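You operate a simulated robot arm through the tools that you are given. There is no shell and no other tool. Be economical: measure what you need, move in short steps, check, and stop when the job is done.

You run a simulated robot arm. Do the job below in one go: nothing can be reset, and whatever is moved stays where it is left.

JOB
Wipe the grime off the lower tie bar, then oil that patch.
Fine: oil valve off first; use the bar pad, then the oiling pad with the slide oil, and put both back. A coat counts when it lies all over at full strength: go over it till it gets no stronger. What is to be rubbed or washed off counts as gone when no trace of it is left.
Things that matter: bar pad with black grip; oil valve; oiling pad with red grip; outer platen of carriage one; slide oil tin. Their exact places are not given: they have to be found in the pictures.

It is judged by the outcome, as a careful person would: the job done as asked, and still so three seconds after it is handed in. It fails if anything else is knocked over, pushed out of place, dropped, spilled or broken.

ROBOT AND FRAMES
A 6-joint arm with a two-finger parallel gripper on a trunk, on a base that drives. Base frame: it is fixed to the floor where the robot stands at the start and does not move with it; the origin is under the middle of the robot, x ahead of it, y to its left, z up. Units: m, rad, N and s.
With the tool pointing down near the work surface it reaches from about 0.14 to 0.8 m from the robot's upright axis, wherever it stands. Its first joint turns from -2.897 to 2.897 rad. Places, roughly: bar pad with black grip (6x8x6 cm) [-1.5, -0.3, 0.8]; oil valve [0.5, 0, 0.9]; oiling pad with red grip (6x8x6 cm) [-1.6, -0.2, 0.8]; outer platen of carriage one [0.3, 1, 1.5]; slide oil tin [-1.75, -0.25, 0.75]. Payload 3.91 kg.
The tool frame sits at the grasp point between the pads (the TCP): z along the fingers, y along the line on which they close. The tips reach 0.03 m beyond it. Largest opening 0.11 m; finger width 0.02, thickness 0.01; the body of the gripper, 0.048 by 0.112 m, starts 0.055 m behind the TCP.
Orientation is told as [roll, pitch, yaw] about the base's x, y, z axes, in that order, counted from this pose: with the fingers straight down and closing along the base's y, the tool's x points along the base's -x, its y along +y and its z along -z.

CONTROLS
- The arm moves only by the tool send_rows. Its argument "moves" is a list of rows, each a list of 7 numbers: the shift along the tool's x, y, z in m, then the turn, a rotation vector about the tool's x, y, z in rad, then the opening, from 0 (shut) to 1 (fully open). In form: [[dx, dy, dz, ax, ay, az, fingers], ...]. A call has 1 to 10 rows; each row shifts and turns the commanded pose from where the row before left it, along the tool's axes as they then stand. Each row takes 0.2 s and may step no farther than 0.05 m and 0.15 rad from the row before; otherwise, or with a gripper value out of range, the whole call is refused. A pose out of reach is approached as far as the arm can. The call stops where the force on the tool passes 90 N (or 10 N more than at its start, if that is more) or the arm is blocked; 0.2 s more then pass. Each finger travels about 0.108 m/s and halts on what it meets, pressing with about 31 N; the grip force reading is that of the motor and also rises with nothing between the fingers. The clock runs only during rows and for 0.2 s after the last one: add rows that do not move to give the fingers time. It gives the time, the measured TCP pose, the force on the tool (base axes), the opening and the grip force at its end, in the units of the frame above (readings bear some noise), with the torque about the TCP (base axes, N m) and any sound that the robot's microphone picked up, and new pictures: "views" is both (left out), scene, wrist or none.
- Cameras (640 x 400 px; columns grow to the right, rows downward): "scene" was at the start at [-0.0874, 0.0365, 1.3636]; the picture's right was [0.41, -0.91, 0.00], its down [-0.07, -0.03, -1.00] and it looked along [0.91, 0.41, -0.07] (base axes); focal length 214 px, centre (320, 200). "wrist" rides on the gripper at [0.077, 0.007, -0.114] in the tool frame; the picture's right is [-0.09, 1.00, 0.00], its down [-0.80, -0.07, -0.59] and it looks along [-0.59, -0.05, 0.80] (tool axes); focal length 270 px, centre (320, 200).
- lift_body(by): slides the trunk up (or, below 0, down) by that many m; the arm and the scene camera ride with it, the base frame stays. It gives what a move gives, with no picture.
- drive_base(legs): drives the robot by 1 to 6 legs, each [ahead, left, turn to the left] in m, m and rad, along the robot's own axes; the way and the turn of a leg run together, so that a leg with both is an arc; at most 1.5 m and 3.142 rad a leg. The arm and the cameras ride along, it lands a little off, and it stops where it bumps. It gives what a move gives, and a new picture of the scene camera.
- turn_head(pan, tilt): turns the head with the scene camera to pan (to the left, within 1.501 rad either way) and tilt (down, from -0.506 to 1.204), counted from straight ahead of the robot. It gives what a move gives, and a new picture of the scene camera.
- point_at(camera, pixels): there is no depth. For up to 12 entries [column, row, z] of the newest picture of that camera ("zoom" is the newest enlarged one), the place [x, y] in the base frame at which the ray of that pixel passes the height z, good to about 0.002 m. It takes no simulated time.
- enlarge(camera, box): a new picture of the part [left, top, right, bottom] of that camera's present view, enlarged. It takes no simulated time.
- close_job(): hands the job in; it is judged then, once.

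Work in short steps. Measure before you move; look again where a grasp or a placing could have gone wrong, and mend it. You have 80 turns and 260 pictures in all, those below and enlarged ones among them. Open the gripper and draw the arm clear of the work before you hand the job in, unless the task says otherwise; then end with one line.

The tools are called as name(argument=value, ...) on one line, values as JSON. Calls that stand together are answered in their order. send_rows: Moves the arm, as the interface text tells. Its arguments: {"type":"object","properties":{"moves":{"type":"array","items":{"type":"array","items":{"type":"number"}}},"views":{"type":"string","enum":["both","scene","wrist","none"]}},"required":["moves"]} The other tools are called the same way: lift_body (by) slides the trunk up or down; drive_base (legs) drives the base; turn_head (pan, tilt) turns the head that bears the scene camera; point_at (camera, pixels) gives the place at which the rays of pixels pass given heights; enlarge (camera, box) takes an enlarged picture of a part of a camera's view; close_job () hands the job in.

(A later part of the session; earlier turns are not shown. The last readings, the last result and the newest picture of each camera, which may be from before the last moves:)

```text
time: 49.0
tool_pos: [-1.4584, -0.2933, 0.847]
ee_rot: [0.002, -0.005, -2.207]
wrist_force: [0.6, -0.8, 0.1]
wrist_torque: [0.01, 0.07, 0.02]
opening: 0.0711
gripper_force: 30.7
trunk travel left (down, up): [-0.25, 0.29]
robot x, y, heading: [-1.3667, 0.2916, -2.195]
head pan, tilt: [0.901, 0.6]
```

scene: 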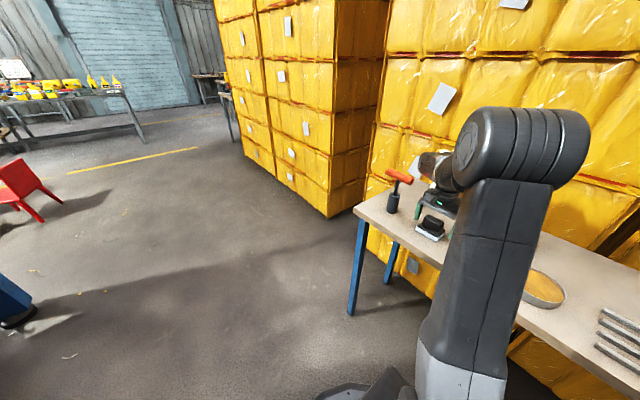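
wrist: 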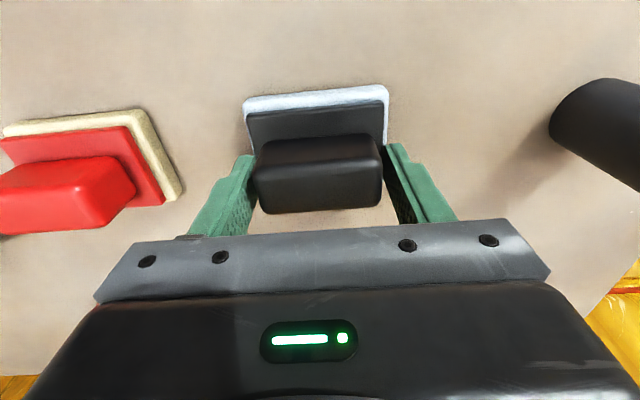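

Gripped at 0.071 m with 31 N. I lift straight up and check.

send_rows(moves=[[0, 0, -0.03, 0, 0, 0, 0.2], [0, 0, -0.05, 0, 0, 0, 0.2], [0, 0, -0.05, 0, 0, 0, 0.2], [0, 0, -0.05, 0, 0, 0, 0.2], [0, 0, -0.05, 0, 0, 0, 0.2], [0, 0, -0.05, 0, 0, 0, 0.2]], views="both")

```text
time: 50.4
tool_pos: [-1.4548, -0.2927, 1.1271]
ee_rot: [-0.002, -0.002, -2.208]
wrist_force: [1.0, -0.4, -0.5]
wrist_torque: [0.02, 0.0, -0.01]
opening: 0.0711
gripper_force: 31.2
trunk travel left (down, up): [-0.25, 0.29]
robot x, y, heading: [-1.3639, 0.2951, -2.195]
head pan, tilt: [0.901, 0.6]
```

scene: 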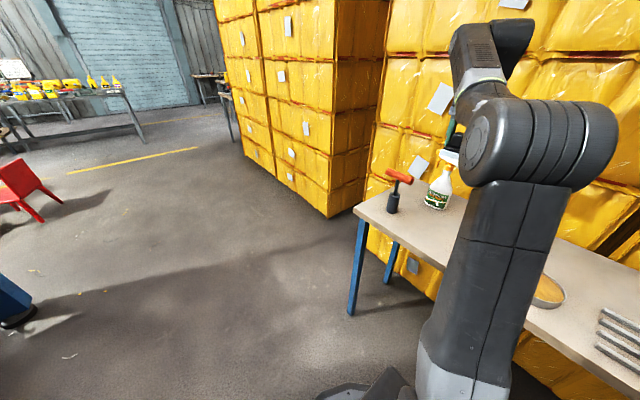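
wrist: 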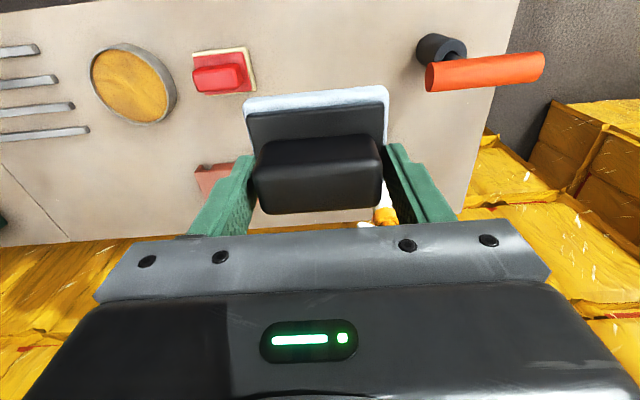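

Pad held. I draw the arm back 0.2 m, then drive back to about (-0.08,-0.25) and turn toward the machine.

send_rows(moves=[[0.04, -0.02, -0.01, 0, 0, 0, 0.2], [0.04, -0.02, 0, 0, 0, 0, 0.2], [0.04, -0.02, 0, 0, 0, 0, 0.2], [0.04, -0.02, 0, 0, 0, 0, 0.2], [0.04, -0.02, 0, 0, 0, 0, 0.2], [0, 0, 0, 0, 0, 0, 0.2]], views="none")

drive_base(legs=[[-0.09, 0.7, 0], [-0.09, 0.7, 0], [0, 0, -1.2], [0, 0, -1.0]])

```text
time: 51.8
tool_pos: [-1.4199, -0.0727, 1.1337]
ee_rot: [0.0, -0.005, -2.21]
wrist_force: [-0.4, 0.8, -0.1]
wrist_torque: [-0.06, -0.02, 0.0]
opening: 0.0712
gripper_force: 31.0
trunk travel left (down, up): [-0.25, 0.29]
robot x, y, heading: [-1.3623, 0.2922, -2.193]
head pan, tilt: [0.901, 0.6]
```

```text
time: 64.7
tool_pos: [-0.3774, -0.1157, 1.1346]
ee_rot: [0.0, -0.003, 1.851]
wrist_force: [-0.8, -0.1, -1.3]
wrist_torque: [0.03, 0.02, -0.02]
opening: 0.0713
gripper_force: 31.2
trunk travel left (down, up): [-0.25, 0.29]
robot x, y, heading: [-0.1206, -0.3831, 1.862]
head pan, tilt: [0.901, 0.6]
```

scene: 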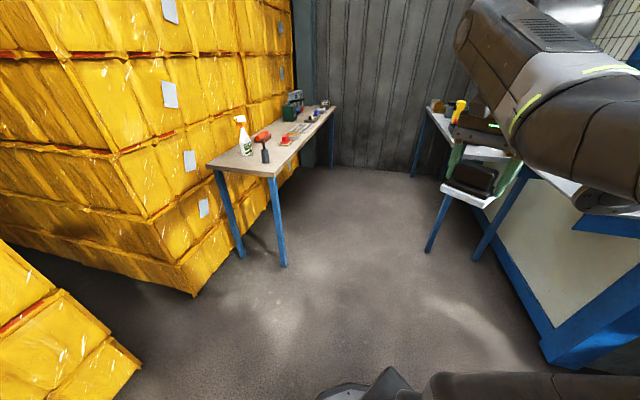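

Now look at the machine's tie bar from here.

turn_head(pan=-0.4, tilt=0.2)

enlarge(camera="scene", box=[160, 80, 480, 280])

```text
time: 66.2
tool_pos: [-0.3786, -0.1152, 1.1335]
ee_rot: [0.001, -0.004, 1.85]
wrist_force: [-0.6, 0.1, -1.1]
wrist_torque: [-0.05, 0.0, 0.0]
opening: 0.071
gripper_force: 31.2
trunk travel left (down, up): [-0.25, 0.29]
robot x, y, heading: [-0.1201, -0.3785, 1.866]
head pan, tilt: [-0.4, 0.201]
```

scene: 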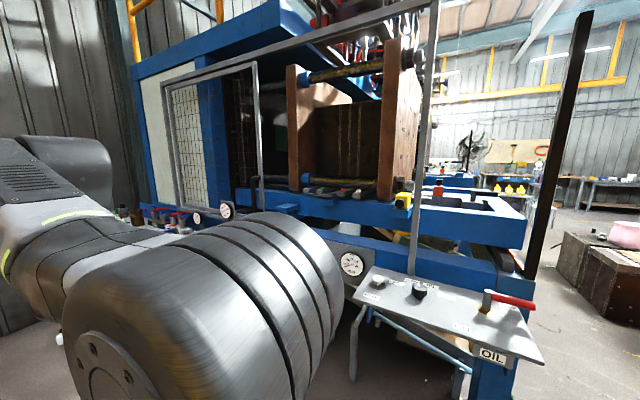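

```text
2.00 times, centred on (320, 180) of scene
```

zoom: 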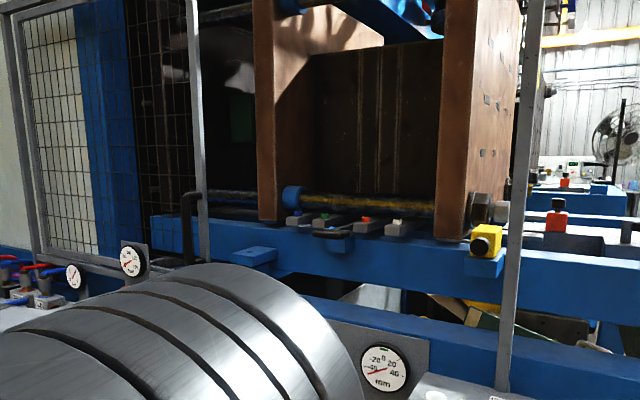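

The label "OIL" confirms the valve. I take rays of the tie bar ends (collar (292,197), right end (437,207)) at trial heights, plus post and rail points.

point_at(camera="zoom", pixels=[[292, 197, 1.1], [437, 206, 1.1], [292, 197, 1.2], [437, 206, 1.2], [503, 388, 0.75], [210, 265, 1.0], [480, 265, 1.0], [350, 232, 1.05], [335, 295, 0.8], [497, 222, 1.1]])

drive_base(legs=[[0, -0.3, 0]])

enlarge(camera="scene", box=[120, 80, 440, 280])

```text
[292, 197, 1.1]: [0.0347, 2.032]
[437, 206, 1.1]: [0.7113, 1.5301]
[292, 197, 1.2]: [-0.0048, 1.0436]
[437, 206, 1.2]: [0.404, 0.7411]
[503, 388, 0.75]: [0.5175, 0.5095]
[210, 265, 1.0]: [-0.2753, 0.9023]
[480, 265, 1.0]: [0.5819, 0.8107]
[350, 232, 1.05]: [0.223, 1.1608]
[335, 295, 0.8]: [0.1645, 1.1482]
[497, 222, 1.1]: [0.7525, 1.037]
```

```text
time: 68.2
tool_pos: [-0.091, -0.0282, 1.1331]
ee_rot: [-0.001, -0.004, 1.851]
wrist_force: [-0.4, -0.3, -1.2]
wrist_torque: [0.01, 0.02, -0.02]
opening: 0.0713
gripper_force: 31.0
trunk travel left (down, up): [-0.25, 0.29]
robot x, y, heading: [0.1619, -0.297, 1.862]
head pan, tilt: [-0.4, 0.201]
```

scene: 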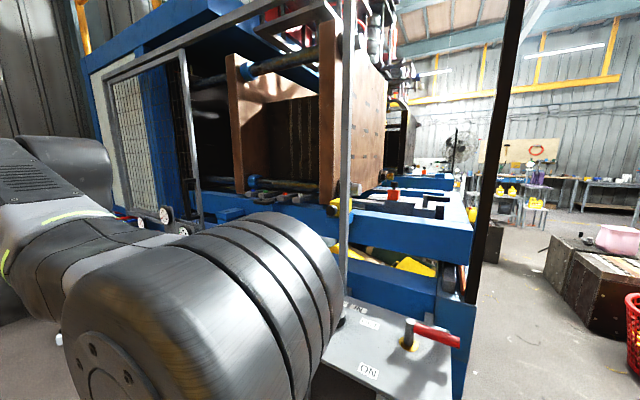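

```text
2.00 times, centred on (280, 180) of scene
```

zoom: 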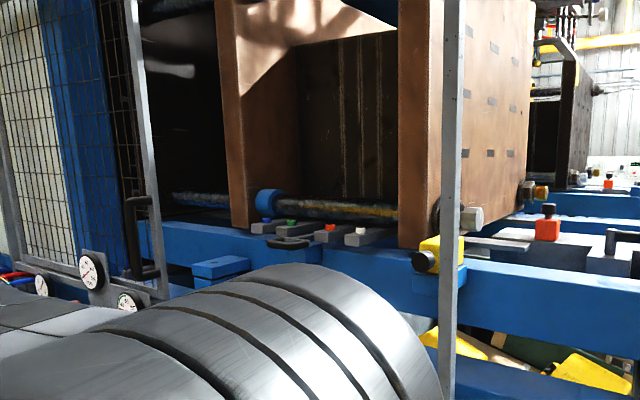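

Same points from the new position: collar (270,202), bar's right end (398,212), post foot.

point_at(camera="zoom", pixels=[[270, 202, 1.1], [270, 202, 1.2], [398, 212, 1.1], [398, 212, 1.2], [446, 380, 0.75], [446, 380, 0.9], [425, 262, 1.0], [290, 243, 1.05], [472, 218, 1.1]])

```text
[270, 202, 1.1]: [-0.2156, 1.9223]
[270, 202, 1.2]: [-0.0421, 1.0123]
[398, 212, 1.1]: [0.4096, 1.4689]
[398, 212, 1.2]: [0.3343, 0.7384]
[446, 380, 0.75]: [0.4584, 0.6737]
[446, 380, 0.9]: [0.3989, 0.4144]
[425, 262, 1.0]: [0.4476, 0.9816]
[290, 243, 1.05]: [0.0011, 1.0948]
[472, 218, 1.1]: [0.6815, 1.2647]
```

Triangulated: collar ≈(-0.01,0.86,1.22), outer platen's near edge ≈(0.31,0.50), so the machine runs at about -40°. I go back left, turn right to face it squarely (heading ≈0.87) and move in near (-0.1,-0.02).

drive_base(legs=[[0, 0.3, 0], [0, 0, -0.99], [0.2, 0.2, 0]])

turn_head(pan=-0.1, tilt=0.3)

```text
time: 74.4
tool_pos: [-0.0549, 0.2604, 1.1335]
ee_rot: [0.0, -0.004, 0.858]
wrist_force: [0.3, 0.0, -0.6]
wrist_torque: [-0.02, 0.01, 0.0]
opening: 0.0712
gripper_force: 31.5
trunk travel left (down, up): [-0.25, 0.29]
robot x, y, heading: [-0.1432, -0.1026, 0.87]
head pan, tilt: [-0.4, 0.201]
```

scene: 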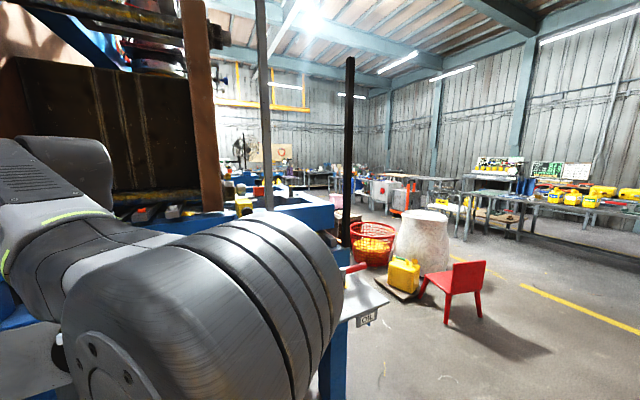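

```text
time: 75.2
tool_pos: [-0.0542, 0.2606, 1.1337]
ee_rot: [0.001, -0.004, 0.855]
wrist_force: [0.6, -0.2, -0.5]
wrist_torque: [-0.01, -0.03, -0.02]
opening: 0.0715
gripper_force: 31.6
trunk travel left (down, up): [-0.25, 0.29]
robot x, y, heading: [-0.143, -0.0986, 0.868]
head pan, tilt: [-0.099, 0.3]
```

scene: 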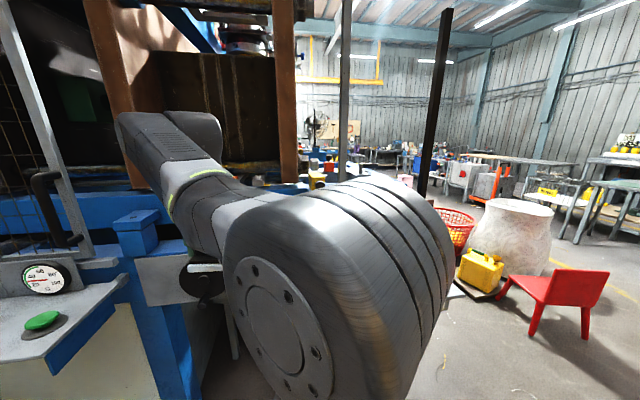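

The arm blocks the head view, so I raise the trunk 0.2 and tilt the wrist forward to view the bar through the wrist camera.

lift_body(by=0.2)

send_rows(moves=[[0, 0, 0, 0, -0.14, 0, 0.2], [0, 0, 0, 0, -0.14, 0, 0.2], [0, 0, 0, 0, -0.14, 0, 0.2], [0, 0, 0, 0, -0.14, 0, 0.2], [0, 0, 0, 0, 0, 0, 0.2]], views="both")

```text
time: 77.3
tool_pos: [-0.0542, 0.2599, 1.3327]
ee_rot: [0.0, -0.004, 0.857]
wrist_force: [-0.1, 0.3, -0.4]
wrist_torque: [0.01, -0.03, -0.02]
opening: 0.0711
gripper_force: 30.5
trunk travel left (down, up): [-0.45, 0.09]
robot x, y, heading: [-0.1415, -0.1011, 0.869]
head pan, tilt: [-0.099, 0.3]
```

```text
time: 78.5
tool_pos: [-0.0539, 0.259, 1.3355]
ee_rot: [0.001, -0.564, 0.856]
wrist_force: [0.3, 0.9, -1.6]
wrist_torque: [0.01, 0.01, -0.03]
opening: 0.0711
gripper_force: 30.9
trunk travel left (down, up): [-0.45, 0.09]
robot x, y, heading: [-0.1386, -0.101, 0.869]
head pan, tilt: [-0.099, 0.3]
```

scene: 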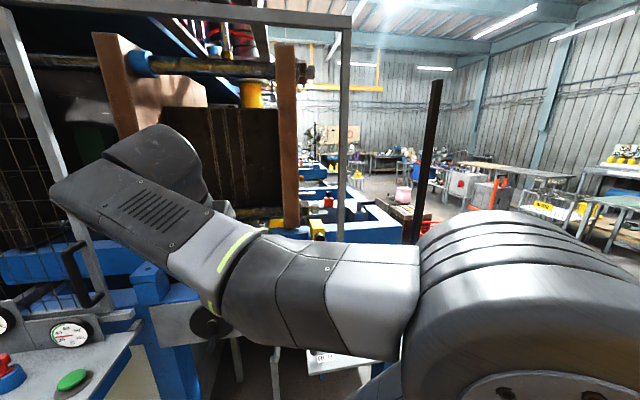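
wrist: 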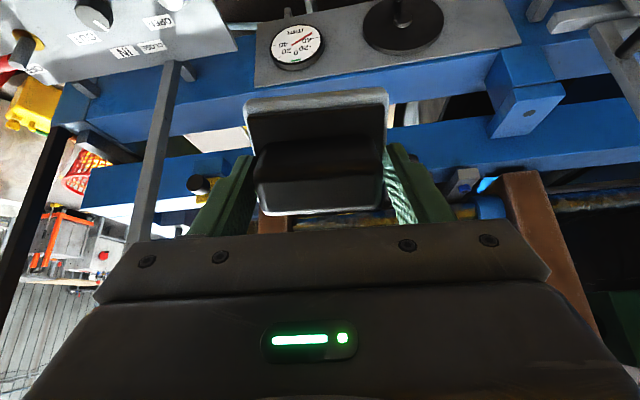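

The bar shows in the wrist view at (300–480,~215). Measuring bar/rail direction by points at equal heights.

point_at(camera="wrist", pixels=[[298, 222, 1.2], [460, 211, 1.2], [493, 207, 1.2], [525, 178, 1.2], [270, 225, 1.2], [135, 138, 1.0], [440, 77, 1.0], [150, 200, 1.1], [445, 178, 1.1], [150, 190, 1.0], [165, 80, 0.9], [530, 100, 1.05]])

```text
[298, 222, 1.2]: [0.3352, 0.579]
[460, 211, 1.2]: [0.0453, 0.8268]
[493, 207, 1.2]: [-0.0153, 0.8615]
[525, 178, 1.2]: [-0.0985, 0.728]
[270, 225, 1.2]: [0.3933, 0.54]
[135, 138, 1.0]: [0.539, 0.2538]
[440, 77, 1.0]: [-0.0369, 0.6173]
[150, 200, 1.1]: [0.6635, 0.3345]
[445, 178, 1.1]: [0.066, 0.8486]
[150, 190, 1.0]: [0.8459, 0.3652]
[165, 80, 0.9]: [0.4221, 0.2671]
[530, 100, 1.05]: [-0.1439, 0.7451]
```

Bar axis runs from ≈(-0.015,0.86) to ≈(0.34,0.58), angle -39°. I swing the arm to the right to clear the head camera's view of the bar.

send_rows(moves=[[0, -0.045, 0, 0, 0, 0, 0.2], [0, -0.045, 0, 0, 0, 0, 0.2], [0, -0.045, 0, 0, 0, 0, 0.2], [0, -0.045, 0, 0, 0, 0, 0.2], [0, -0.045, 0, 0, 0, 0, 0.2], [0, -0.045, 0, 0, 0, 0, 0.2], [0, -0.045, 0, 0, 0, 0, 0.2], [0, -0.045, 0, 0, 0, 0, 0.2], [0, -0.045, 0, 0, 0, 0, 0.2]], views="none")

turn_head(pan=0.15, tilt=0.4)

enlarge(camera="scene", box=[140, 100, 460, 300])

```text
time: 79.8
tool_pos: [0.0571, 0.1612, 1.3392]
ee_rot: [0.001, -0.579, 1.168]
wrist_force: [-0.1, -0.4, -1.3]
wrist_torque: [-0.02, 0.0, -0.02]
opening: 0.071
gripper_force: 31.2
trunk travel left (down, up): [-0.45, 0.09]
robot x, y, heading: [-0.1392, -0.1034, 0.867]
head pan, tilt: [-0.099, 0.3]
stopped in row 6: the arm was blocked; the commanded pose is now the measured one
```

```text
time: 80.6
tool_pos: [0.0566, 0.1609, 1.3394]
ee_rot: [0.001, -0.579, 1.168]
wrist_force: [-0.1, -0.1, -0.4]
wrist_torque: [0.0, -0.03, 0.03]
opening: 0.0713
gripper_force: 30.9
trunk travel left (down, up): [-0.45, 0.09]
robot x, y, heading: [-0.143, -0.1029, 0.872]
head pan, tilt: [0.15, 0.4]
```

scene: 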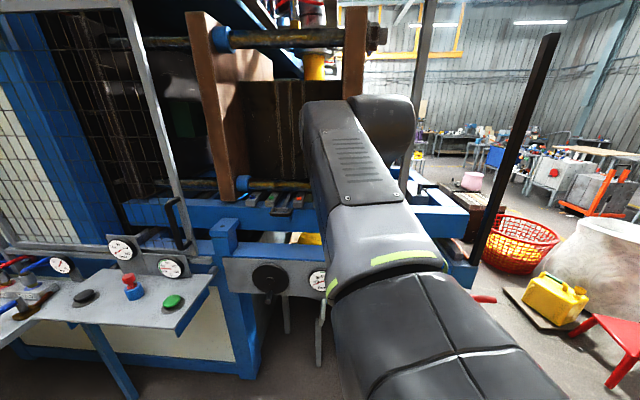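

```text
2.00 times, centred on (300, 200) of scene
```

zoom: 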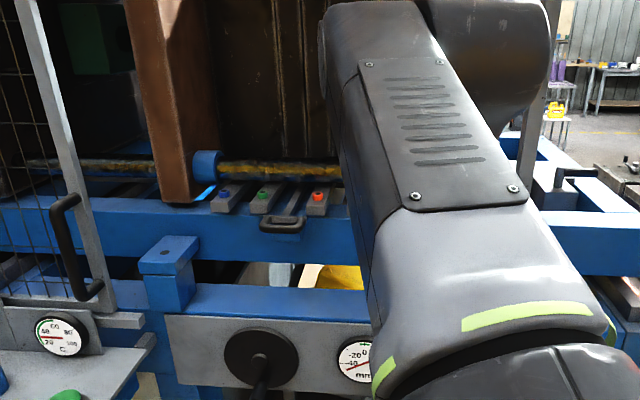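

Arm was blocked partway (likely joint limit); nothing touched visibly. I rotate the base right 0.5 and pan the head left to see the whole bar.

drive_base(legs=[[0, 0, -0.5]])

turn_head(pan=0.65, tilt=0.4)

enlarge(camera="scene", box=[220, 120, 420, 245])

```text
time: 82.4
tool_pos: [0.1591, 0.0338, 1.3373]
ee_rot: [0.003, -0.578, 0.663]
wrist_force: [0.0, -0.7, -1.3]
wrist_torque: [-0.02, 0.01, -0.04]
opening: 0.0713
gripper_force: 31.0
trunk travel left (down, up): [-0.45, 0.09]
robot x, y, heading: [-0.1376, -0.1005, 0.365]
head pan, tilt: [0.15, 0.4]
```

scene: 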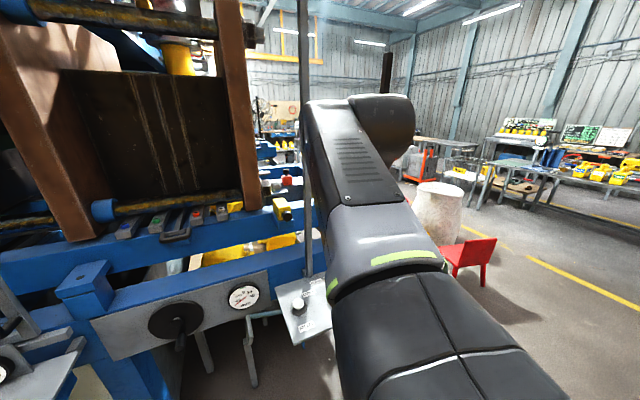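

```text
time: 83.3
tool_pos: [0.1582, 0.0349, 1.3392]
ee_rot: [0.002, -0.581, 0.663]
wrist_force: [0.8, -0.2, -0.9]
wrist_torque: [0.0, 0.02, 0.03]
opening: 0.0713
gripper_force: 31.0
trunk travel left (down, up): [-0.45, 0.09]
robot x, y, heading: [-0.1388, -0.1019, 0.369]
head pan, tilt: [0.649, 0.4]
```

scene: 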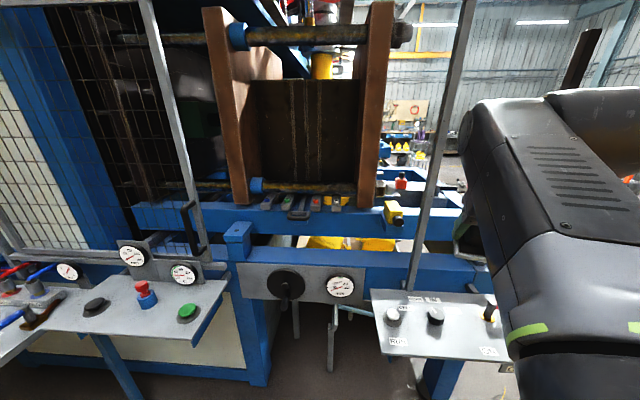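

```text
3.20 times, centred on (320, 182) of scene
```

zoom: 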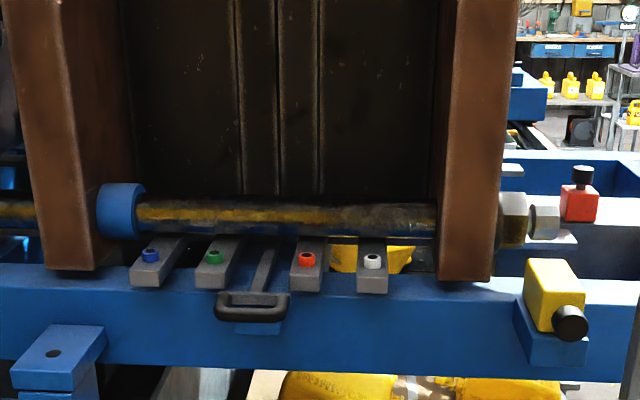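

A greyish patch seems to lie on the bar's right part; I enlarge more.

enlarge(camera="scene", box=[250, 175, 362, 205])

```text
5.71 times, centred on (306, 190) of scene
```

zoom: 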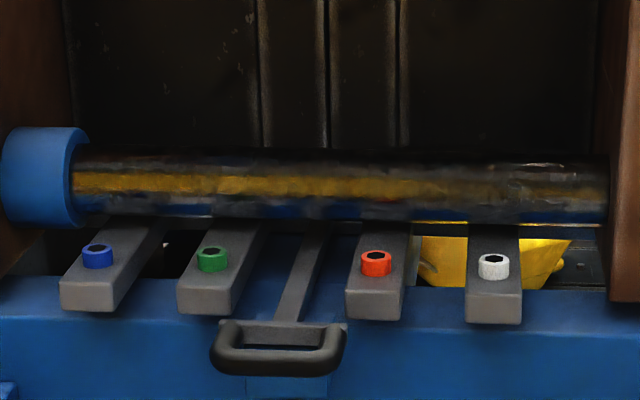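

Reflections on the bar; rough texture at (495–600,165–205). Measuring positions on the bar.

point_at(camera="zoom", pixels=[[80, 185, 1.22], [340, 187, 1.22], [500, 187, 1.22], [600, 187, 1.22], [80, 150, 1.24], [600, 155, 1.24], [80, 220, 1.2], [600, 222, 1.2], [280, 320, 1.1], [95, 300, 1.13], [520, 320, 1.13]])

enlarge(camera="scene", box=[310, 175, 366, 203])

```text
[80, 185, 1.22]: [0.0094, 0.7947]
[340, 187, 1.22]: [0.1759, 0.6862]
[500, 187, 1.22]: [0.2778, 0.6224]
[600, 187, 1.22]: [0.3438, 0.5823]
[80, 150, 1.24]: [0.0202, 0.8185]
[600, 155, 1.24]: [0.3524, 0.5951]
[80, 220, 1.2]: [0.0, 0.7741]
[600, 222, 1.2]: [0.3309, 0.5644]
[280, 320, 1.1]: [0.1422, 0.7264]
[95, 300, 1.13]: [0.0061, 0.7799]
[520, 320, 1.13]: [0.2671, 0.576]
```

```text
11.43 times, centred on (338, 189) of scene
```

zoom: 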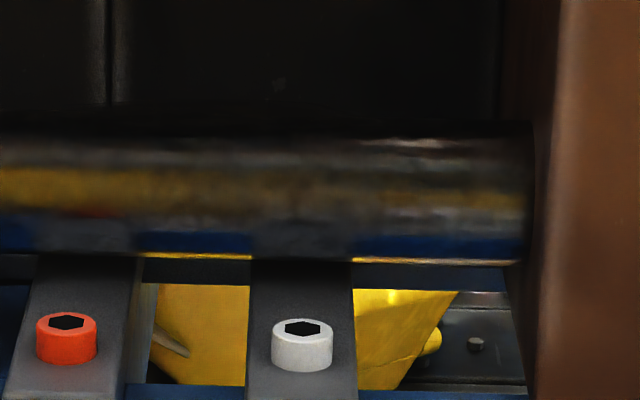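

The smear sits about x 0.21–0.30 on the bar (centre ≈(0.255,0.635)). I turn the base back square to the bar (heading 0.89) and step a bit left/ahead.

drive_base(legs=[[0, 0, 0.52], [0.06, 0.09, 0]])

send_rows(moves=[[0, 0, 0, 0, 0, 0, 0.2]], views="wrist")

```text
time: 86.0
tool_pos: [0.0222, 0.2681, 1.3388]
ee_rot: [-0.001, -0.579, 1.181]
wrist_force: [-0.1, 0.9, -1.0]
wrist_torque: [0.02, -0.03, 0.0]
opening: 0.0711
gripper_force: 30.6
trunk travel left (down, up): [-0.45, 0.09]
robot x, y, heading: [-0.1691, 0.0041, 0.884]
head pan, tilt: [0.649, 0.4]
```

scene: 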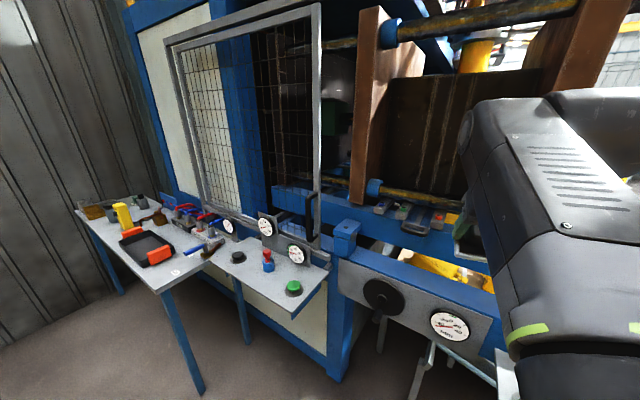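

```text
time: 86.4
tool_pos: [0.0221, 0.2665, 1.3388]
ee_rot: [0.001, -0.58, 1.182]
wrist_force: [0.4, -0.1, -1.2]
wrist_torque: [0.03, 0.01, -0.01]
opening: 0.0714
gripper_force: 30.8
trunk travel left (down, up): [-0.45, 0.09]
robot x, y, heading: [-0.1744, 0.0024, 0.881]
head pan, tilt: [0.649, 0.4]
```

wrist: 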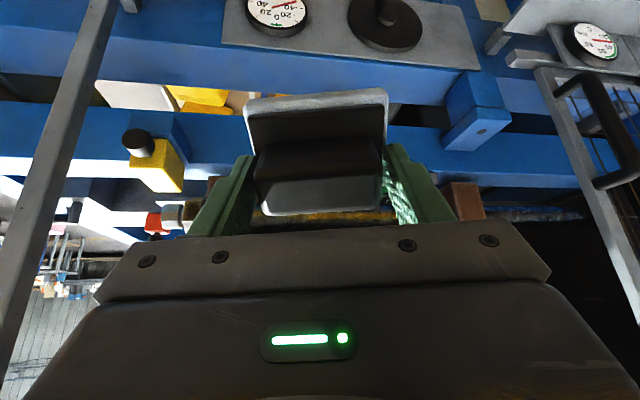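

I correct yaw to 0.89 and tilt to 0.8, then advance halfway toward the bar.

send_rows(moves=[[0, 0, 0, 0.053, 0, 0.081, 0.2], [0, 0, 0, 0.053, 0, 0.081, 0.2], [0, 0, 0, 0.053, 0, 0.081, 0.2], [0, 0, 0, 0, -0.11, 0, 0.2], [0, 0, 0, 0, -0.11, 0, 0.2], [-0.033, 0.02, 0.034, 0, 0, 0, 0.2], [-0.033, 0.02, 0.034, 0, 0, 0, 0.2], [-0.033, 0.01, 0.034, 0, 0, 0, 0.2], [0, 0, 0, 0, 0, 0, 0.2]], views="wrist")

```text
refused: row 6 steps farther than a row can; nothing moved
```

send_rows(moves=[[0, 0, 0, 0.053, 0, 0.081, 0.2], [0, 0, 0, 0.053, 0, 0.081, 0.2], [0, 0, 0, 0.053, 0, 0.081, 0.2], [0, 0, 0, 0, -0.11, 0, 0.2], [0, 0, 0, 0, -0.11, 0, 0.2], [-0.031, 0.015, 0.032, 0, 0, 0, 0.2], [-0.031, 0.015, 0.032, 0, 0, 0, 0.2], [-0.031, 0.015, 0.032, 0, 0, 0, 0.2], [0, 0, 0, 0, 0, 0, 0.2]], views="wrist")

```text
time: 88.4
tool_pos: [0.0721, 0.3985, 1.3403]
ee_rot: [0.002, -0.802, 0.889]
wrist_force: [-0.2, -0.1, -1.3]
wrist_torque: [-0.02, -0.02, 0.0]
opening: 0.0715
gripper_force: 30.9
trunk travel left (down, up): [-0.45, 0.09]
robot x, y, heading: [-0.1723, 0.0081, 0.885]
head pan, tilt: [0.649, 0.4]
```

wrist: 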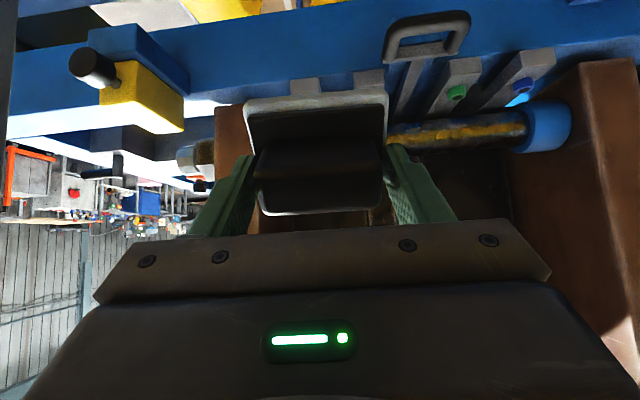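

Square to the bar now. I advance 0.15 and up 0.05 to bring the bar above the pad in the view.

send_rows(moves=[[-0.0351, 0, 0.0182, 0, 0, 0, 0.2], [-0.0351, 0, 0.0182, 0, 0, 0, 0.2], [-0.0351, 0, 0.0182, 0, 0, 0, 0.2], [-0.0351, 0, 0.0182, 0, 0, 0, 0.2], [0, 0, 0, 0, 0, 0, 0.2]], views="wrist")

enlarge(camera="wrist", box=[160, 0, 480, 200])

```text
time: 89.6
tool_pos: [0.1655, 0.5133, 1.3889]
ee_rot: [0.002, -0.8, 0.892]
wrist_force: [0.7, 0.2, 0.2]
wrist_torque: [-0.03, 0.01, -0.02]
opening: 0.071
gripper_force: 31.5
trunk travel left (down, up): [-0.45, 0.09]
robot x, y, heading: [-0.1726, 0.0003, 0.884]
head pan, tilt: [0.649, 0.4]
```

wrist: 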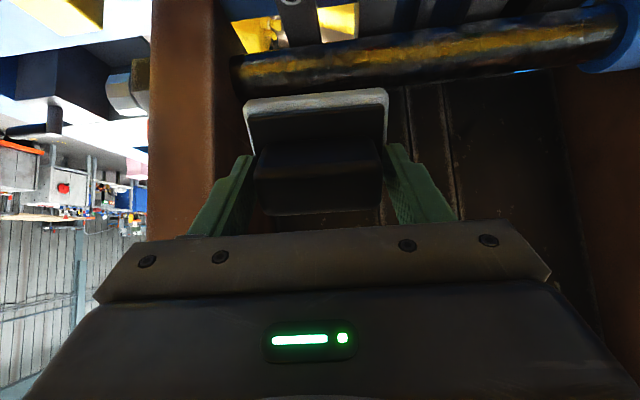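

```text
2.00 times, centred on (320, 100) of wrist
```

zoom: 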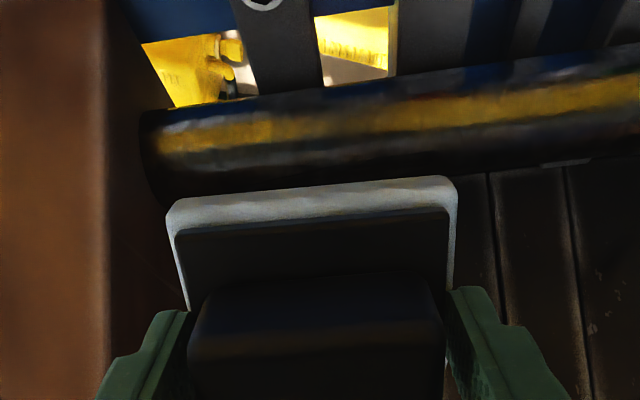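

enlarge(camera="wrist", box=[225, 20, 365, 105])

enlarge(camera="wrist", box=[340, 0, 480, 90])

point_at(camera="wrist", pixels=[[235, 55, 1.22], [235, 95, 1.22], [590, 12, 1.22], [590, 65, 1.22], [400, 40, 1.22], [235, 75, 1.22], [400, 60, 1.22]])

```text
4.57 times, centred on (295, 62) of wrist
```

zoom: 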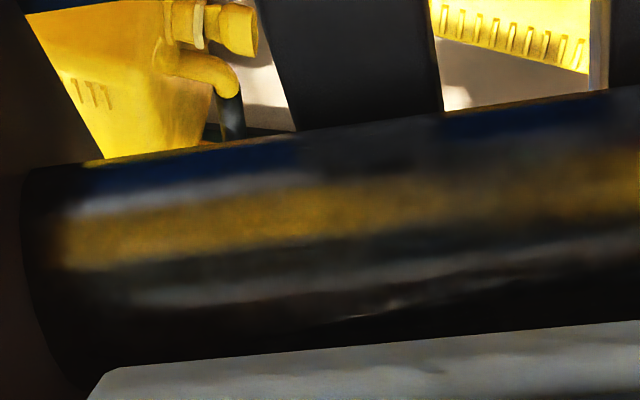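

```text
4.44 times, centred on (410, 45) of wrist
```

zoom: 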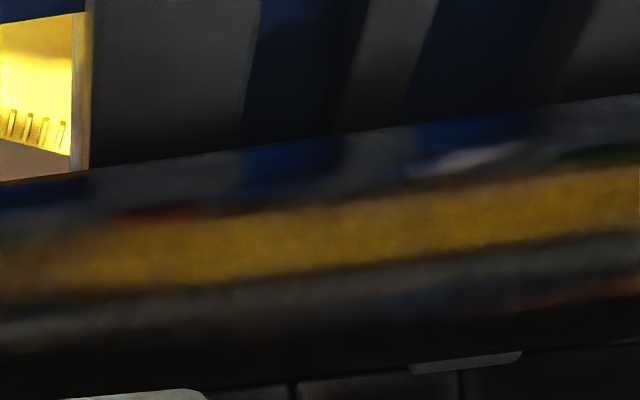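

```text
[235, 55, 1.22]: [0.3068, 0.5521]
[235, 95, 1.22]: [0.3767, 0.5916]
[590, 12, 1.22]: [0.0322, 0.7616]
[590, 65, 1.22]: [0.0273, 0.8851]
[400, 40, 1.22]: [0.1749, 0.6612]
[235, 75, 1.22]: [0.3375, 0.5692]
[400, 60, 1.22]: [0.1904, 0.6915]
```

The dull smear lies about u from -0.155 to -0.26 along the bar (centre (0.25,0.64)). Bar axis ≈ n 0.650, z 1.2235, R≈0.025. I approach to ~4 cm off the surface.

send_rows(moves=[[0.008, 0.005, 0.047, 0, 0, 0, 0.2], [0.008, 0.006, 0.046, 0, 0, 0, 0.2], [0, 0, 0, 0, 0, 0, 0.2]], views="wrist")

```text
time: 90.4
tool_pos: [0.1909, 0.5643, 1.3136]
ee_rot: [0.003, -0.799, 0.891]
wrist_force: [0.1, -0.5, -1.1]
wrist_torque: [-0.01, 0.0, -0.01]
opening: 0.0713
gripper_force: 30.6
trunk travel left (down, up): [-0.45, 0.09]
robot x, y, heading: [-0.1681, -0.0005, 0.88]
head pan, tilt: [0.649, 0.4]
```

wrist: 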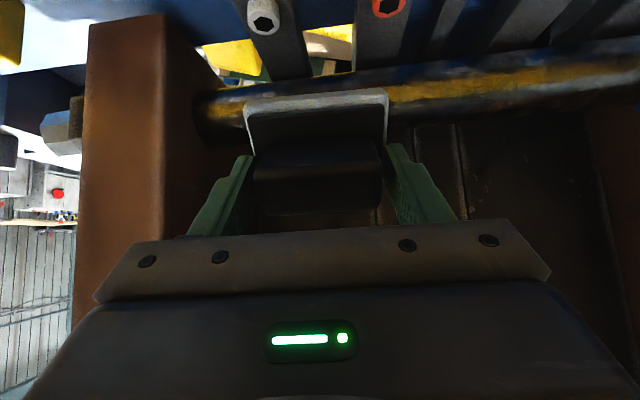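

Pad hangs just above the bar patch. I approach along the tool axis in small steps until light contact.

send_rows(moves=[[0, 0, 0.01, 0, 0, 0, 0.2], [0, 0, 0.01, 0, 0, 0, 0.2], [0, 0, 0.006, 0, 0, 0, 0.2], [0, 0, 0.005, 0, 0, 0, 0.2], [0, 0, 0.004, 0, 0, 0, 0.2]], views="none")

```text
time: 91.6
tool_pos: [0.2074, 0.5847, 1.2888]
ee_rot: [0.003, -0.8, 0.89]
wrist_force: [0.0, 0.3, -1.0]
wrist_torque: [0.01, -0.03, 0.01]
opening: 0.0712
gripper_force: 30.6
trunk travel left (down, up): [-0.45, 0.09]
robot x, y, heading: [-0.1722, 0.0032, 0.882]
head pan, tilt: [0.649, 0.4]
```

send_rows(moves=[[0, 0, 0.003, 0, 0, 0, 0.2], [0, 0, 0.003, 0, 0, 0, 0.2], [0, 0, 0, 0, 0, 0, 0.2]], views="wrist")

```text
time: 92.4
tool_pos: [0.2095, 0.5879, 1.2841]
ee_rot: [0.002, -0.801, 0.89]
wrist_force: [0.8, -0.9, -1.2]
wrist_torque: [-0.03, 0.02, 0.02]
opening: 0.0713
gripper_force: 31.1
trunk travel left (down, up): [-0.45, 0.09]
robot x, y, heading: [-0.1698, 0.005, 0.885]
head pan, tilt: [0.649, 0.4]
```

wrist: 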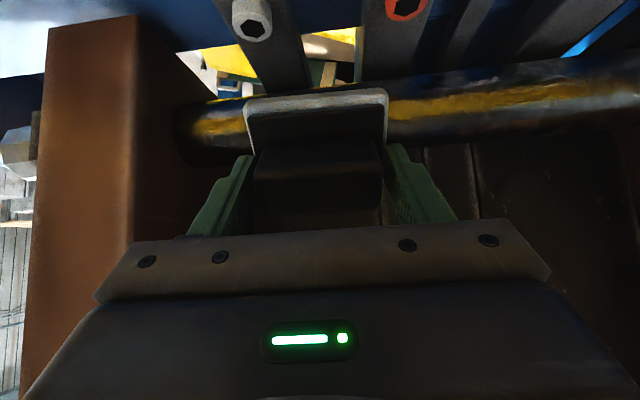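

Well centred. Continue until contact.

send_rows(moves=[[0, 0, 0.003, 0, 0, 0, 0.2], [0, 0, 0.003, 0, 0, 0, 0.2], [0, 0, 0.003, 0, 0, 0, 0.2]], views="none")

```text
time: 93.2
tool_pos: [0.2144, 0.5938, 1.2772]
ee_rot: [0.002, -0.798, 0.891]
wrist_force: [-0.8, 0.3, -1.2]
wrist_torque: [0.02, -0.01, 0.02]
opening: 0.071
gripper_force: 30.9
trunk travel left (down, up): [-0.45, 0.09]
robot x, y, heading: [-0.1679, 0.0073, 0.878]
head pan, tilt: [0.649, 0.4]
```

send_rows(moves=[[0, 0, 0.003, 0, 0, 0, 0.2], [0, 0, 0.003, 0, 0, 0, 0.2], [0, 0, 0.003, 0, 0, 0, 0.2]], views="none")

```text
time: 94.0
tool_pos: [0.2185, 0.5996, 1.2719]
ee_rot: [0.002, -0.801, 0.891]
wrist_force: [0.7, 0.1, -0.5]
wrist_torque: [-0.03, -0.03, 0.01]
opening: 0.071
gripper_force: 31.1
trunk travel left (down, up): [-0.45, 0.09]
robot x, y, heading: [-0.1731, 0.003, 0.884]
head pan, tilt: [0.649, 0.4]
```

send_rows(moves=[[0, 0, 0.003, 0, 0, 0, 0.2], [0, 0, 0.003, 0, 0, 0, 0.2]], views="wrist")

```text
time: 94.6
tool_pos: [0.2197, 0.6005, 1.2702]
ee_rot: [0.0, -0.804, 0.89]
wrist_force: [-5.5, -5.3, 5.2]
wrist_torque: [0.23, 0.19, 0.33]
opening: 0.0713
gripper_force: 30.7
trunk travel left (down, up): [-0.45, 0.09]
robot x, y, heading: [-0.1712, 0.0005, 0.885]
head pan, tilt: [0.649, 0.4]
```

wrist: 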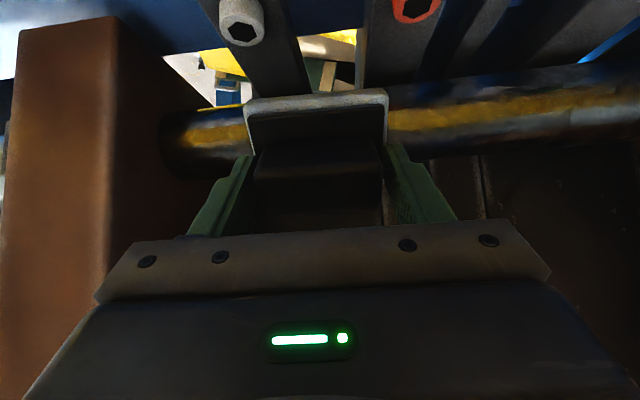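

Contact (~9 N). I stroke along the bar ±4 cm.

send_rows(moves=[[0, -0.02, 0, 0, 0, 0, 0.2], [0, -0.02, 0, 0, 0, 0, 0.2], [0, 0.02, 0, 0, 0, 0, 0.2], [0, 0.02, 0, 0, 0, 0, 0.2], [0, 0.02, 0, 0, 0, 0, 0.2], [0, 0.02, 0, 0, 0, 0, 0.2], [0, -0.02, 0, 0, 0, 0, 0.2], [0, -0.02, 0, 0, 0, 0, 0.2]], views="none")

```text
time: 96.4
tool_pos: [0.2172, 0.6016, 1.2678]
ee_rot: [0.002, -0.804, 0.891]
wrist_force: [-9.8, -5.1, 9.5]
wrist_torque: [0.46, 0.27, 0.54]
opening: 0.0714
gripper_force: 31.5
trunk travel left (down, up): [-0.45, 0.09]
robot x, y, heading: [-0.1737, 0.0039, 0.886]
head pan, tilt: [0.649, 0.4]
```

I back off and look at the effect.

send_rows(moves=[[0, 0, -0.04, 0, 0, 0, 0.2], [-0.04, 0, -0.03, 0, 0, 0, 0.2], [-0.03, 0, -0.03, 0, 0, 0, 0.2], [0, 0, 0, 0, 0, 0, 0.2]], views="wrist")

enlarge(camera="wrist", box=[200, 20, 460, 120])

```text
time: 97.4
tool_pos: [0.2071, 0.5857, 1.3868]
ee_rot: [0.001, -0.8, 0.89]
wrist_force: [-0.5, 0.1, -0.9]
wrist_torque: [0.0, 0.01, 0.01]
opening: 0.0712
gripper_force: 31.0
trunk travel left (down, up): [-0.45, 0.09]
robot x, y, heading: [-0.1737, -0.0023, 0.88]
head pan, tilt: [0.649, 0.4]
```

wrist: 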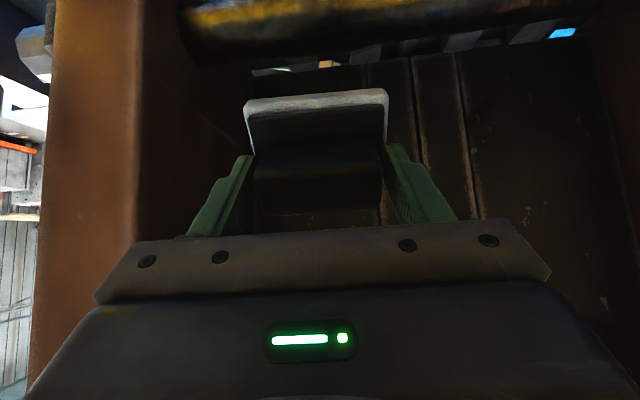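

```text
2.46 times, centred on (330, 70) of wrist
```

zoom: 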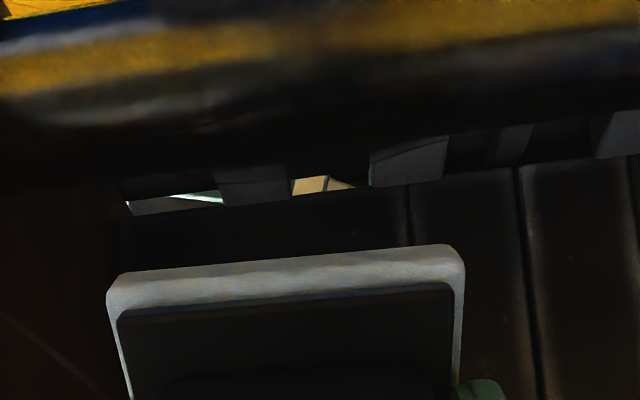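

Grime may be narrower now; I shift the viewpoint back and down for a complete view.

send_rows(moves=[[0.028, 0, -0.0145, 0, 0, 0, 0.2], [0.028, 0, -0.0145, 0, 0, 0, 0.2], [0, 0, 0, 0, 0, 0, 0.2]], views="wrist")

enlarge(camera="wrist", box=[200, 10, 460, 110])

```text
time: 98.2
tool_pos: [0.1692, 0.538, 1.3665]
ee_rot: [0.002, -0.8, 0.89]
wrist_force: [0.6, 0.0, -1.6]
wrist_torque: [-0.02, -0.01, -0.03]
opening: 0.0714
gripper_force: 30.8
trunk travel left (down, up): [-0.45, 0.09]
robot x, y, heading: [-0.1747, 0.0033, 0.886]
head pan, tilt: [0.649, 0.4]
```

wrist: 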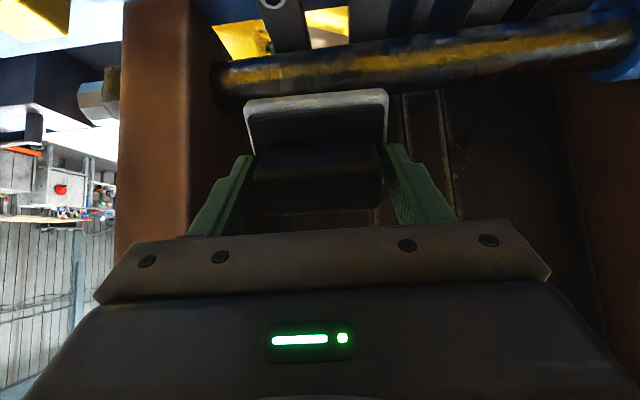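

```text
2.46 times, centred on (330, 60) of wrist
```

zoom: 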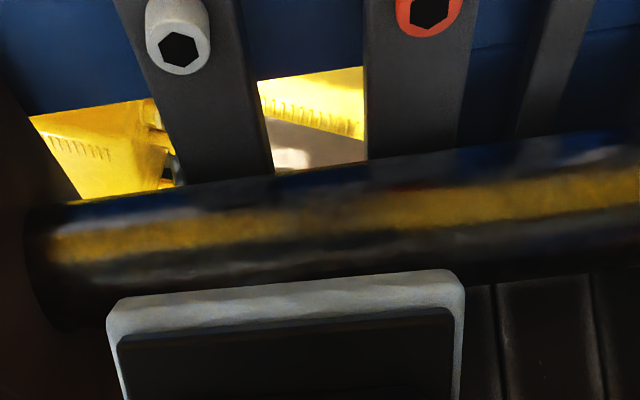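

A dim band remains at zoom (240–390); to tell grime from reflection I shift the viewpoint 10 cm sideways.

send_rows(moves=[[0, 0.045, 0, 0, 0, 0, 0.2], [0, 0.045, 0, 0, 0, 0, 0.2], [0, 0, 0, 0, 0, 0, 0.2]], views="wrist")

enlarge(camera="wrist", box=[120, 20, 380, 120])

```text
time: 99.0
tool_pos: [0.0984, 0.5951, 1.3677]
ee_rot: [0.001, -0.8, 0.89]
wrist_force: [-0.6, -0.5, -1.5]
wrist_torque: [-0.01, -0.01, -0.01]
opening: 0.0716
gripper_force: 31.2
trunk travel left (down, up): [-0.45, 0.09]
robot x, y, heading: [-0.1703, 0.0037, 0.883]
head pan, tilt: [0.649, 0.4]
```

wrist: 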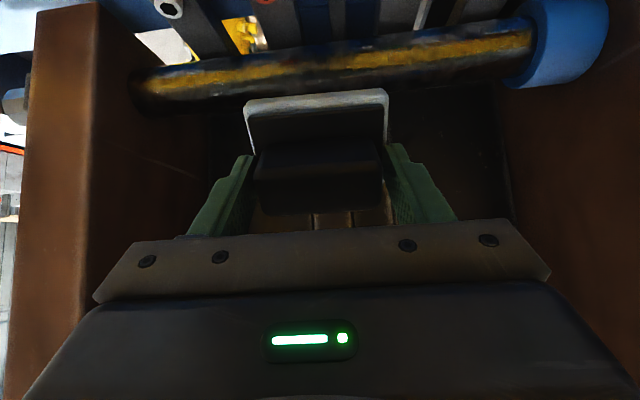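

```text
2.46 times, centred on (250, 70) of wrist
```

zoom: 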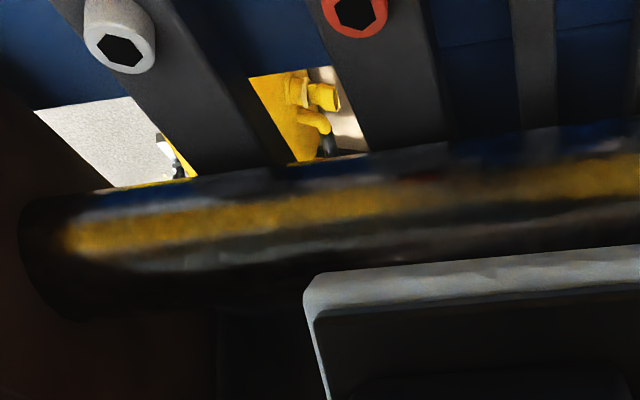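

The dim band moves with my viewpoint, so it's a reflection; the grime there looks reduced. I go back and wipe systematically at more angles around the bar, firmer this time.

send_rows(moves=[[0.0046, -0.03, 0.0319, 0, 0, 0, 0.2], [0.0046, -0.03, 0.0319, 0, 0, 0, 0.2], [0.0046, -0.031, 0.0319, 0, 0, 0, 0.2], [0, 0, 0.02, 0, 0, 0, 0.2], [0, 0, 0.011, 0, 0, 0, 0.2], [0, 0, 0.004, 0, 0, 0, 0.2]], views="none")

send_rows(moves=[[0, -0.025, 0, 0, 0, 0, 0.2], [0, -0.02, 0, 0, 0, 0, 0.2], [0, 0.03, 0, 0, 0, 0, 0.2], [0, 0.03, 0, 0, 0, 0, 0.2], [0, 0.03, 0, 0, 0, 0, 0.2], [0, 0.015, 0, 0, 0, 0, 0.2], [0, -0.03, 0, 0, 0, 0, 0.2], [0, -0.03, 0, 0, 0, 0, 0.2]], views="none")

```text
time: 100.4
tool_pos: [0.2216, 0.5986, 1.271]
ee_rot: [0.001, -0.805, 0.89]
wrist_force: [-5.9, -11.6, 8.3]
wrist_torque: [0.25, 0.22, 0.4]
opening: 0.0712
gripper_force: 30.7
trunk travel left (down, up): [-0.45, 0.09]
robot x, y, heading: [-0.1744, 0.0013, 0.884]
head pan, tilt: [0.649, 0.4]
```

```text
time: 102.2
tool_pos: [0.2208, 0.6014, 1.2692]
ee_rot: [0.001, -0.803, 0.894]
wrist_force: [-14.5, -8.5, 14.1]
wrist_torque: [0.57, 0.46, 0.81]
opening: 0.0711
gripper_force: 31.1
trunk travel left (down, up): [-0.45, 0.09]
robot x, y, heading: [-0.1715, 0.0037, 0.882]
head pan, tilt: [0.649, 0.4]
```

Now rotate over toward the bar's top (θ≈0.5), stroking along.

send_rows(moves=[[-0.0127, 0, 0.001, 0, 0.15, 0, 0.2], [0, -0.02, 0, 0, 0, 0, 0.2], [0, 0.03, 0, 0, 0, 0, 0.2], [0, 0.03, 0, 0, 0, 0, 0.2], [0, 0.015, 0, 0, 0, 0, 0.2], [-0.0127, 0, 0.001, 0, 0.15, 0, 0.2], [0, -0.03, 0, 0, 0, 0, 0.2], [0, -0.03, 0, 0, 0, 0, 0.2], [0, -0.015, 0, 0, 0, 0, 0.2], [0, 0.03, 0, 0, 0, 0, 0.2]], views="wrist")

```text
time: 104.4
tool_pos: [0.2281, 0.6205, 1.2846]
ee_rot: [0.001, -0.505, 0.89]
wrist_force: [-0.2, -14.8, 22.2]
wrist_torque: [0.29, 0.47, 0.27]
opening: 0.0712
gripper_force: 31.2
trunk travel left (down, up): [-0.45, 0.09]
robot x, y, heading: [-0.1723, -0.0019, 0.882]
head pan, tilt: [0.649, 0.4]
```

wrist: 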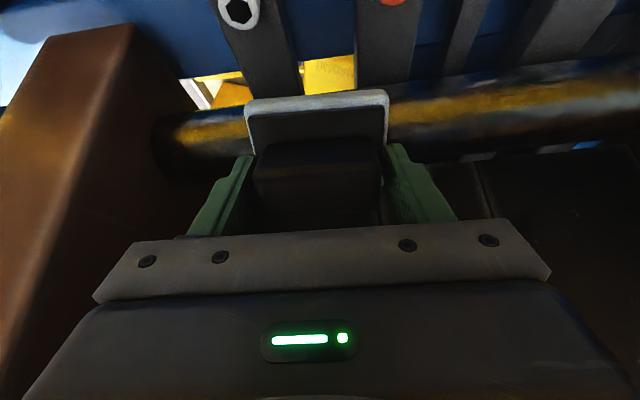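

Good contact. Continue over the top to θ≈0.2.

send_rows(moves=[[-0.0127, 0, 0, 0, 0.15, 0, 0.2], [0, 0.03, 0, 0, 0, 0, 0.2], [0, 0.015, 0, 0, 0, 0, 0.2], [0, -0.03, 0, 0, 0, 0, 0.2], [0, -0.04, 0, 0, 0, 0, 0.2], [-0.0127, 0, 0, 0, 0.15, 0, 0.2], [0, 0.03, 0, 0, 0, 0, 0.2], [0, 0.04, 0, 0, 0, 0, 0.2], [0, -0.03, 0, 0, 0, 0, 0.2], [0, -0.02, 0, 0, 0, 0, 0.2]], views="wrist")

```text
time: 106.6
tool_pos: [0.2321, 0.6191, 1.2866]
ee_rot: [0.002, -0.198, 0.893]
wrist_force: [-1.3, -0.2, 1.0]
wrist_torque: [-0.03, -0.04, -0.05]
opening: 0.0712
gripper_force: 31.1
out of reach, approached as far as the arm can: row 6
trunk travel left (down, up): [-0.45, 0.09]
robot x, y, heading: [-0.1707, -0.0012, 0.882]
head pan, tilt: [0.649, 0.4]
```

wrist: 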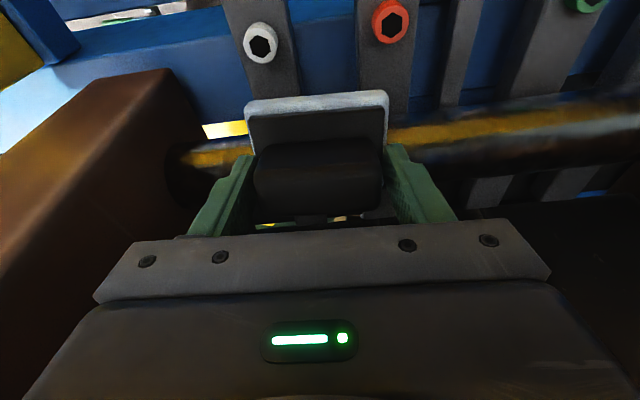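

Top angle is at the reach limit. I wipe the front-lower side next: back off, swing round to θ≈1.1 and touch there.

send_rows(moves=[[0, 0, -0.03, 0, 0, 0, 0.2], [0.0111, 0, 0.0067, 0, -0.15, 0, 0.2], [0.0119, 0, 0.005, 0, -0.15, 0, 0.2], [0.0126, 0, 0.0032, 0, -0.15, 0, 0.2], [0.0129, 0, 0.0013, 0, -0.15, 0, 0.2], [0.0129, 0, -0.0007, 0, -0.15, 0, 0.2], [0.0127, 0, -0.0026, 0, -0.15, 0, 0.2], [0, 0, 0.02, 0, 0, 0, 0.2], [0, 0, 0.008, 0, 0, 0, 0.2], [0, 0, 0.003, 0, 0, 0, 0.2]], views="wrist")

```text
time: 108.8
tool_pos: [0.2092, 0.5901, 1.248]
ee_rot: [0.003, -1.1, 0.89]
wrist_force: [0.0, -0.3, -0.4]
wrist_torque: [-0.03, 0.0, 0.01]
opening: 0.0712
gripper_force: 31.2
out of reach, approached as far as the arm can: row 1
trunk travel left (down, up): [-0.45, 0.09]
robot x, y, heading: [-0.1709, 0.0009, 0.881]
head pan, tilt: [0.649, 0.4]
```

wrist: 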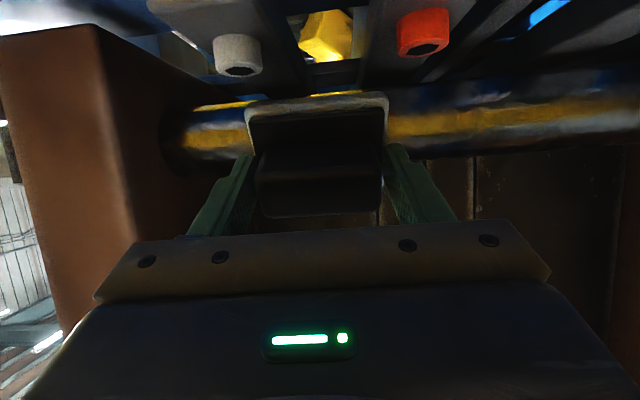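

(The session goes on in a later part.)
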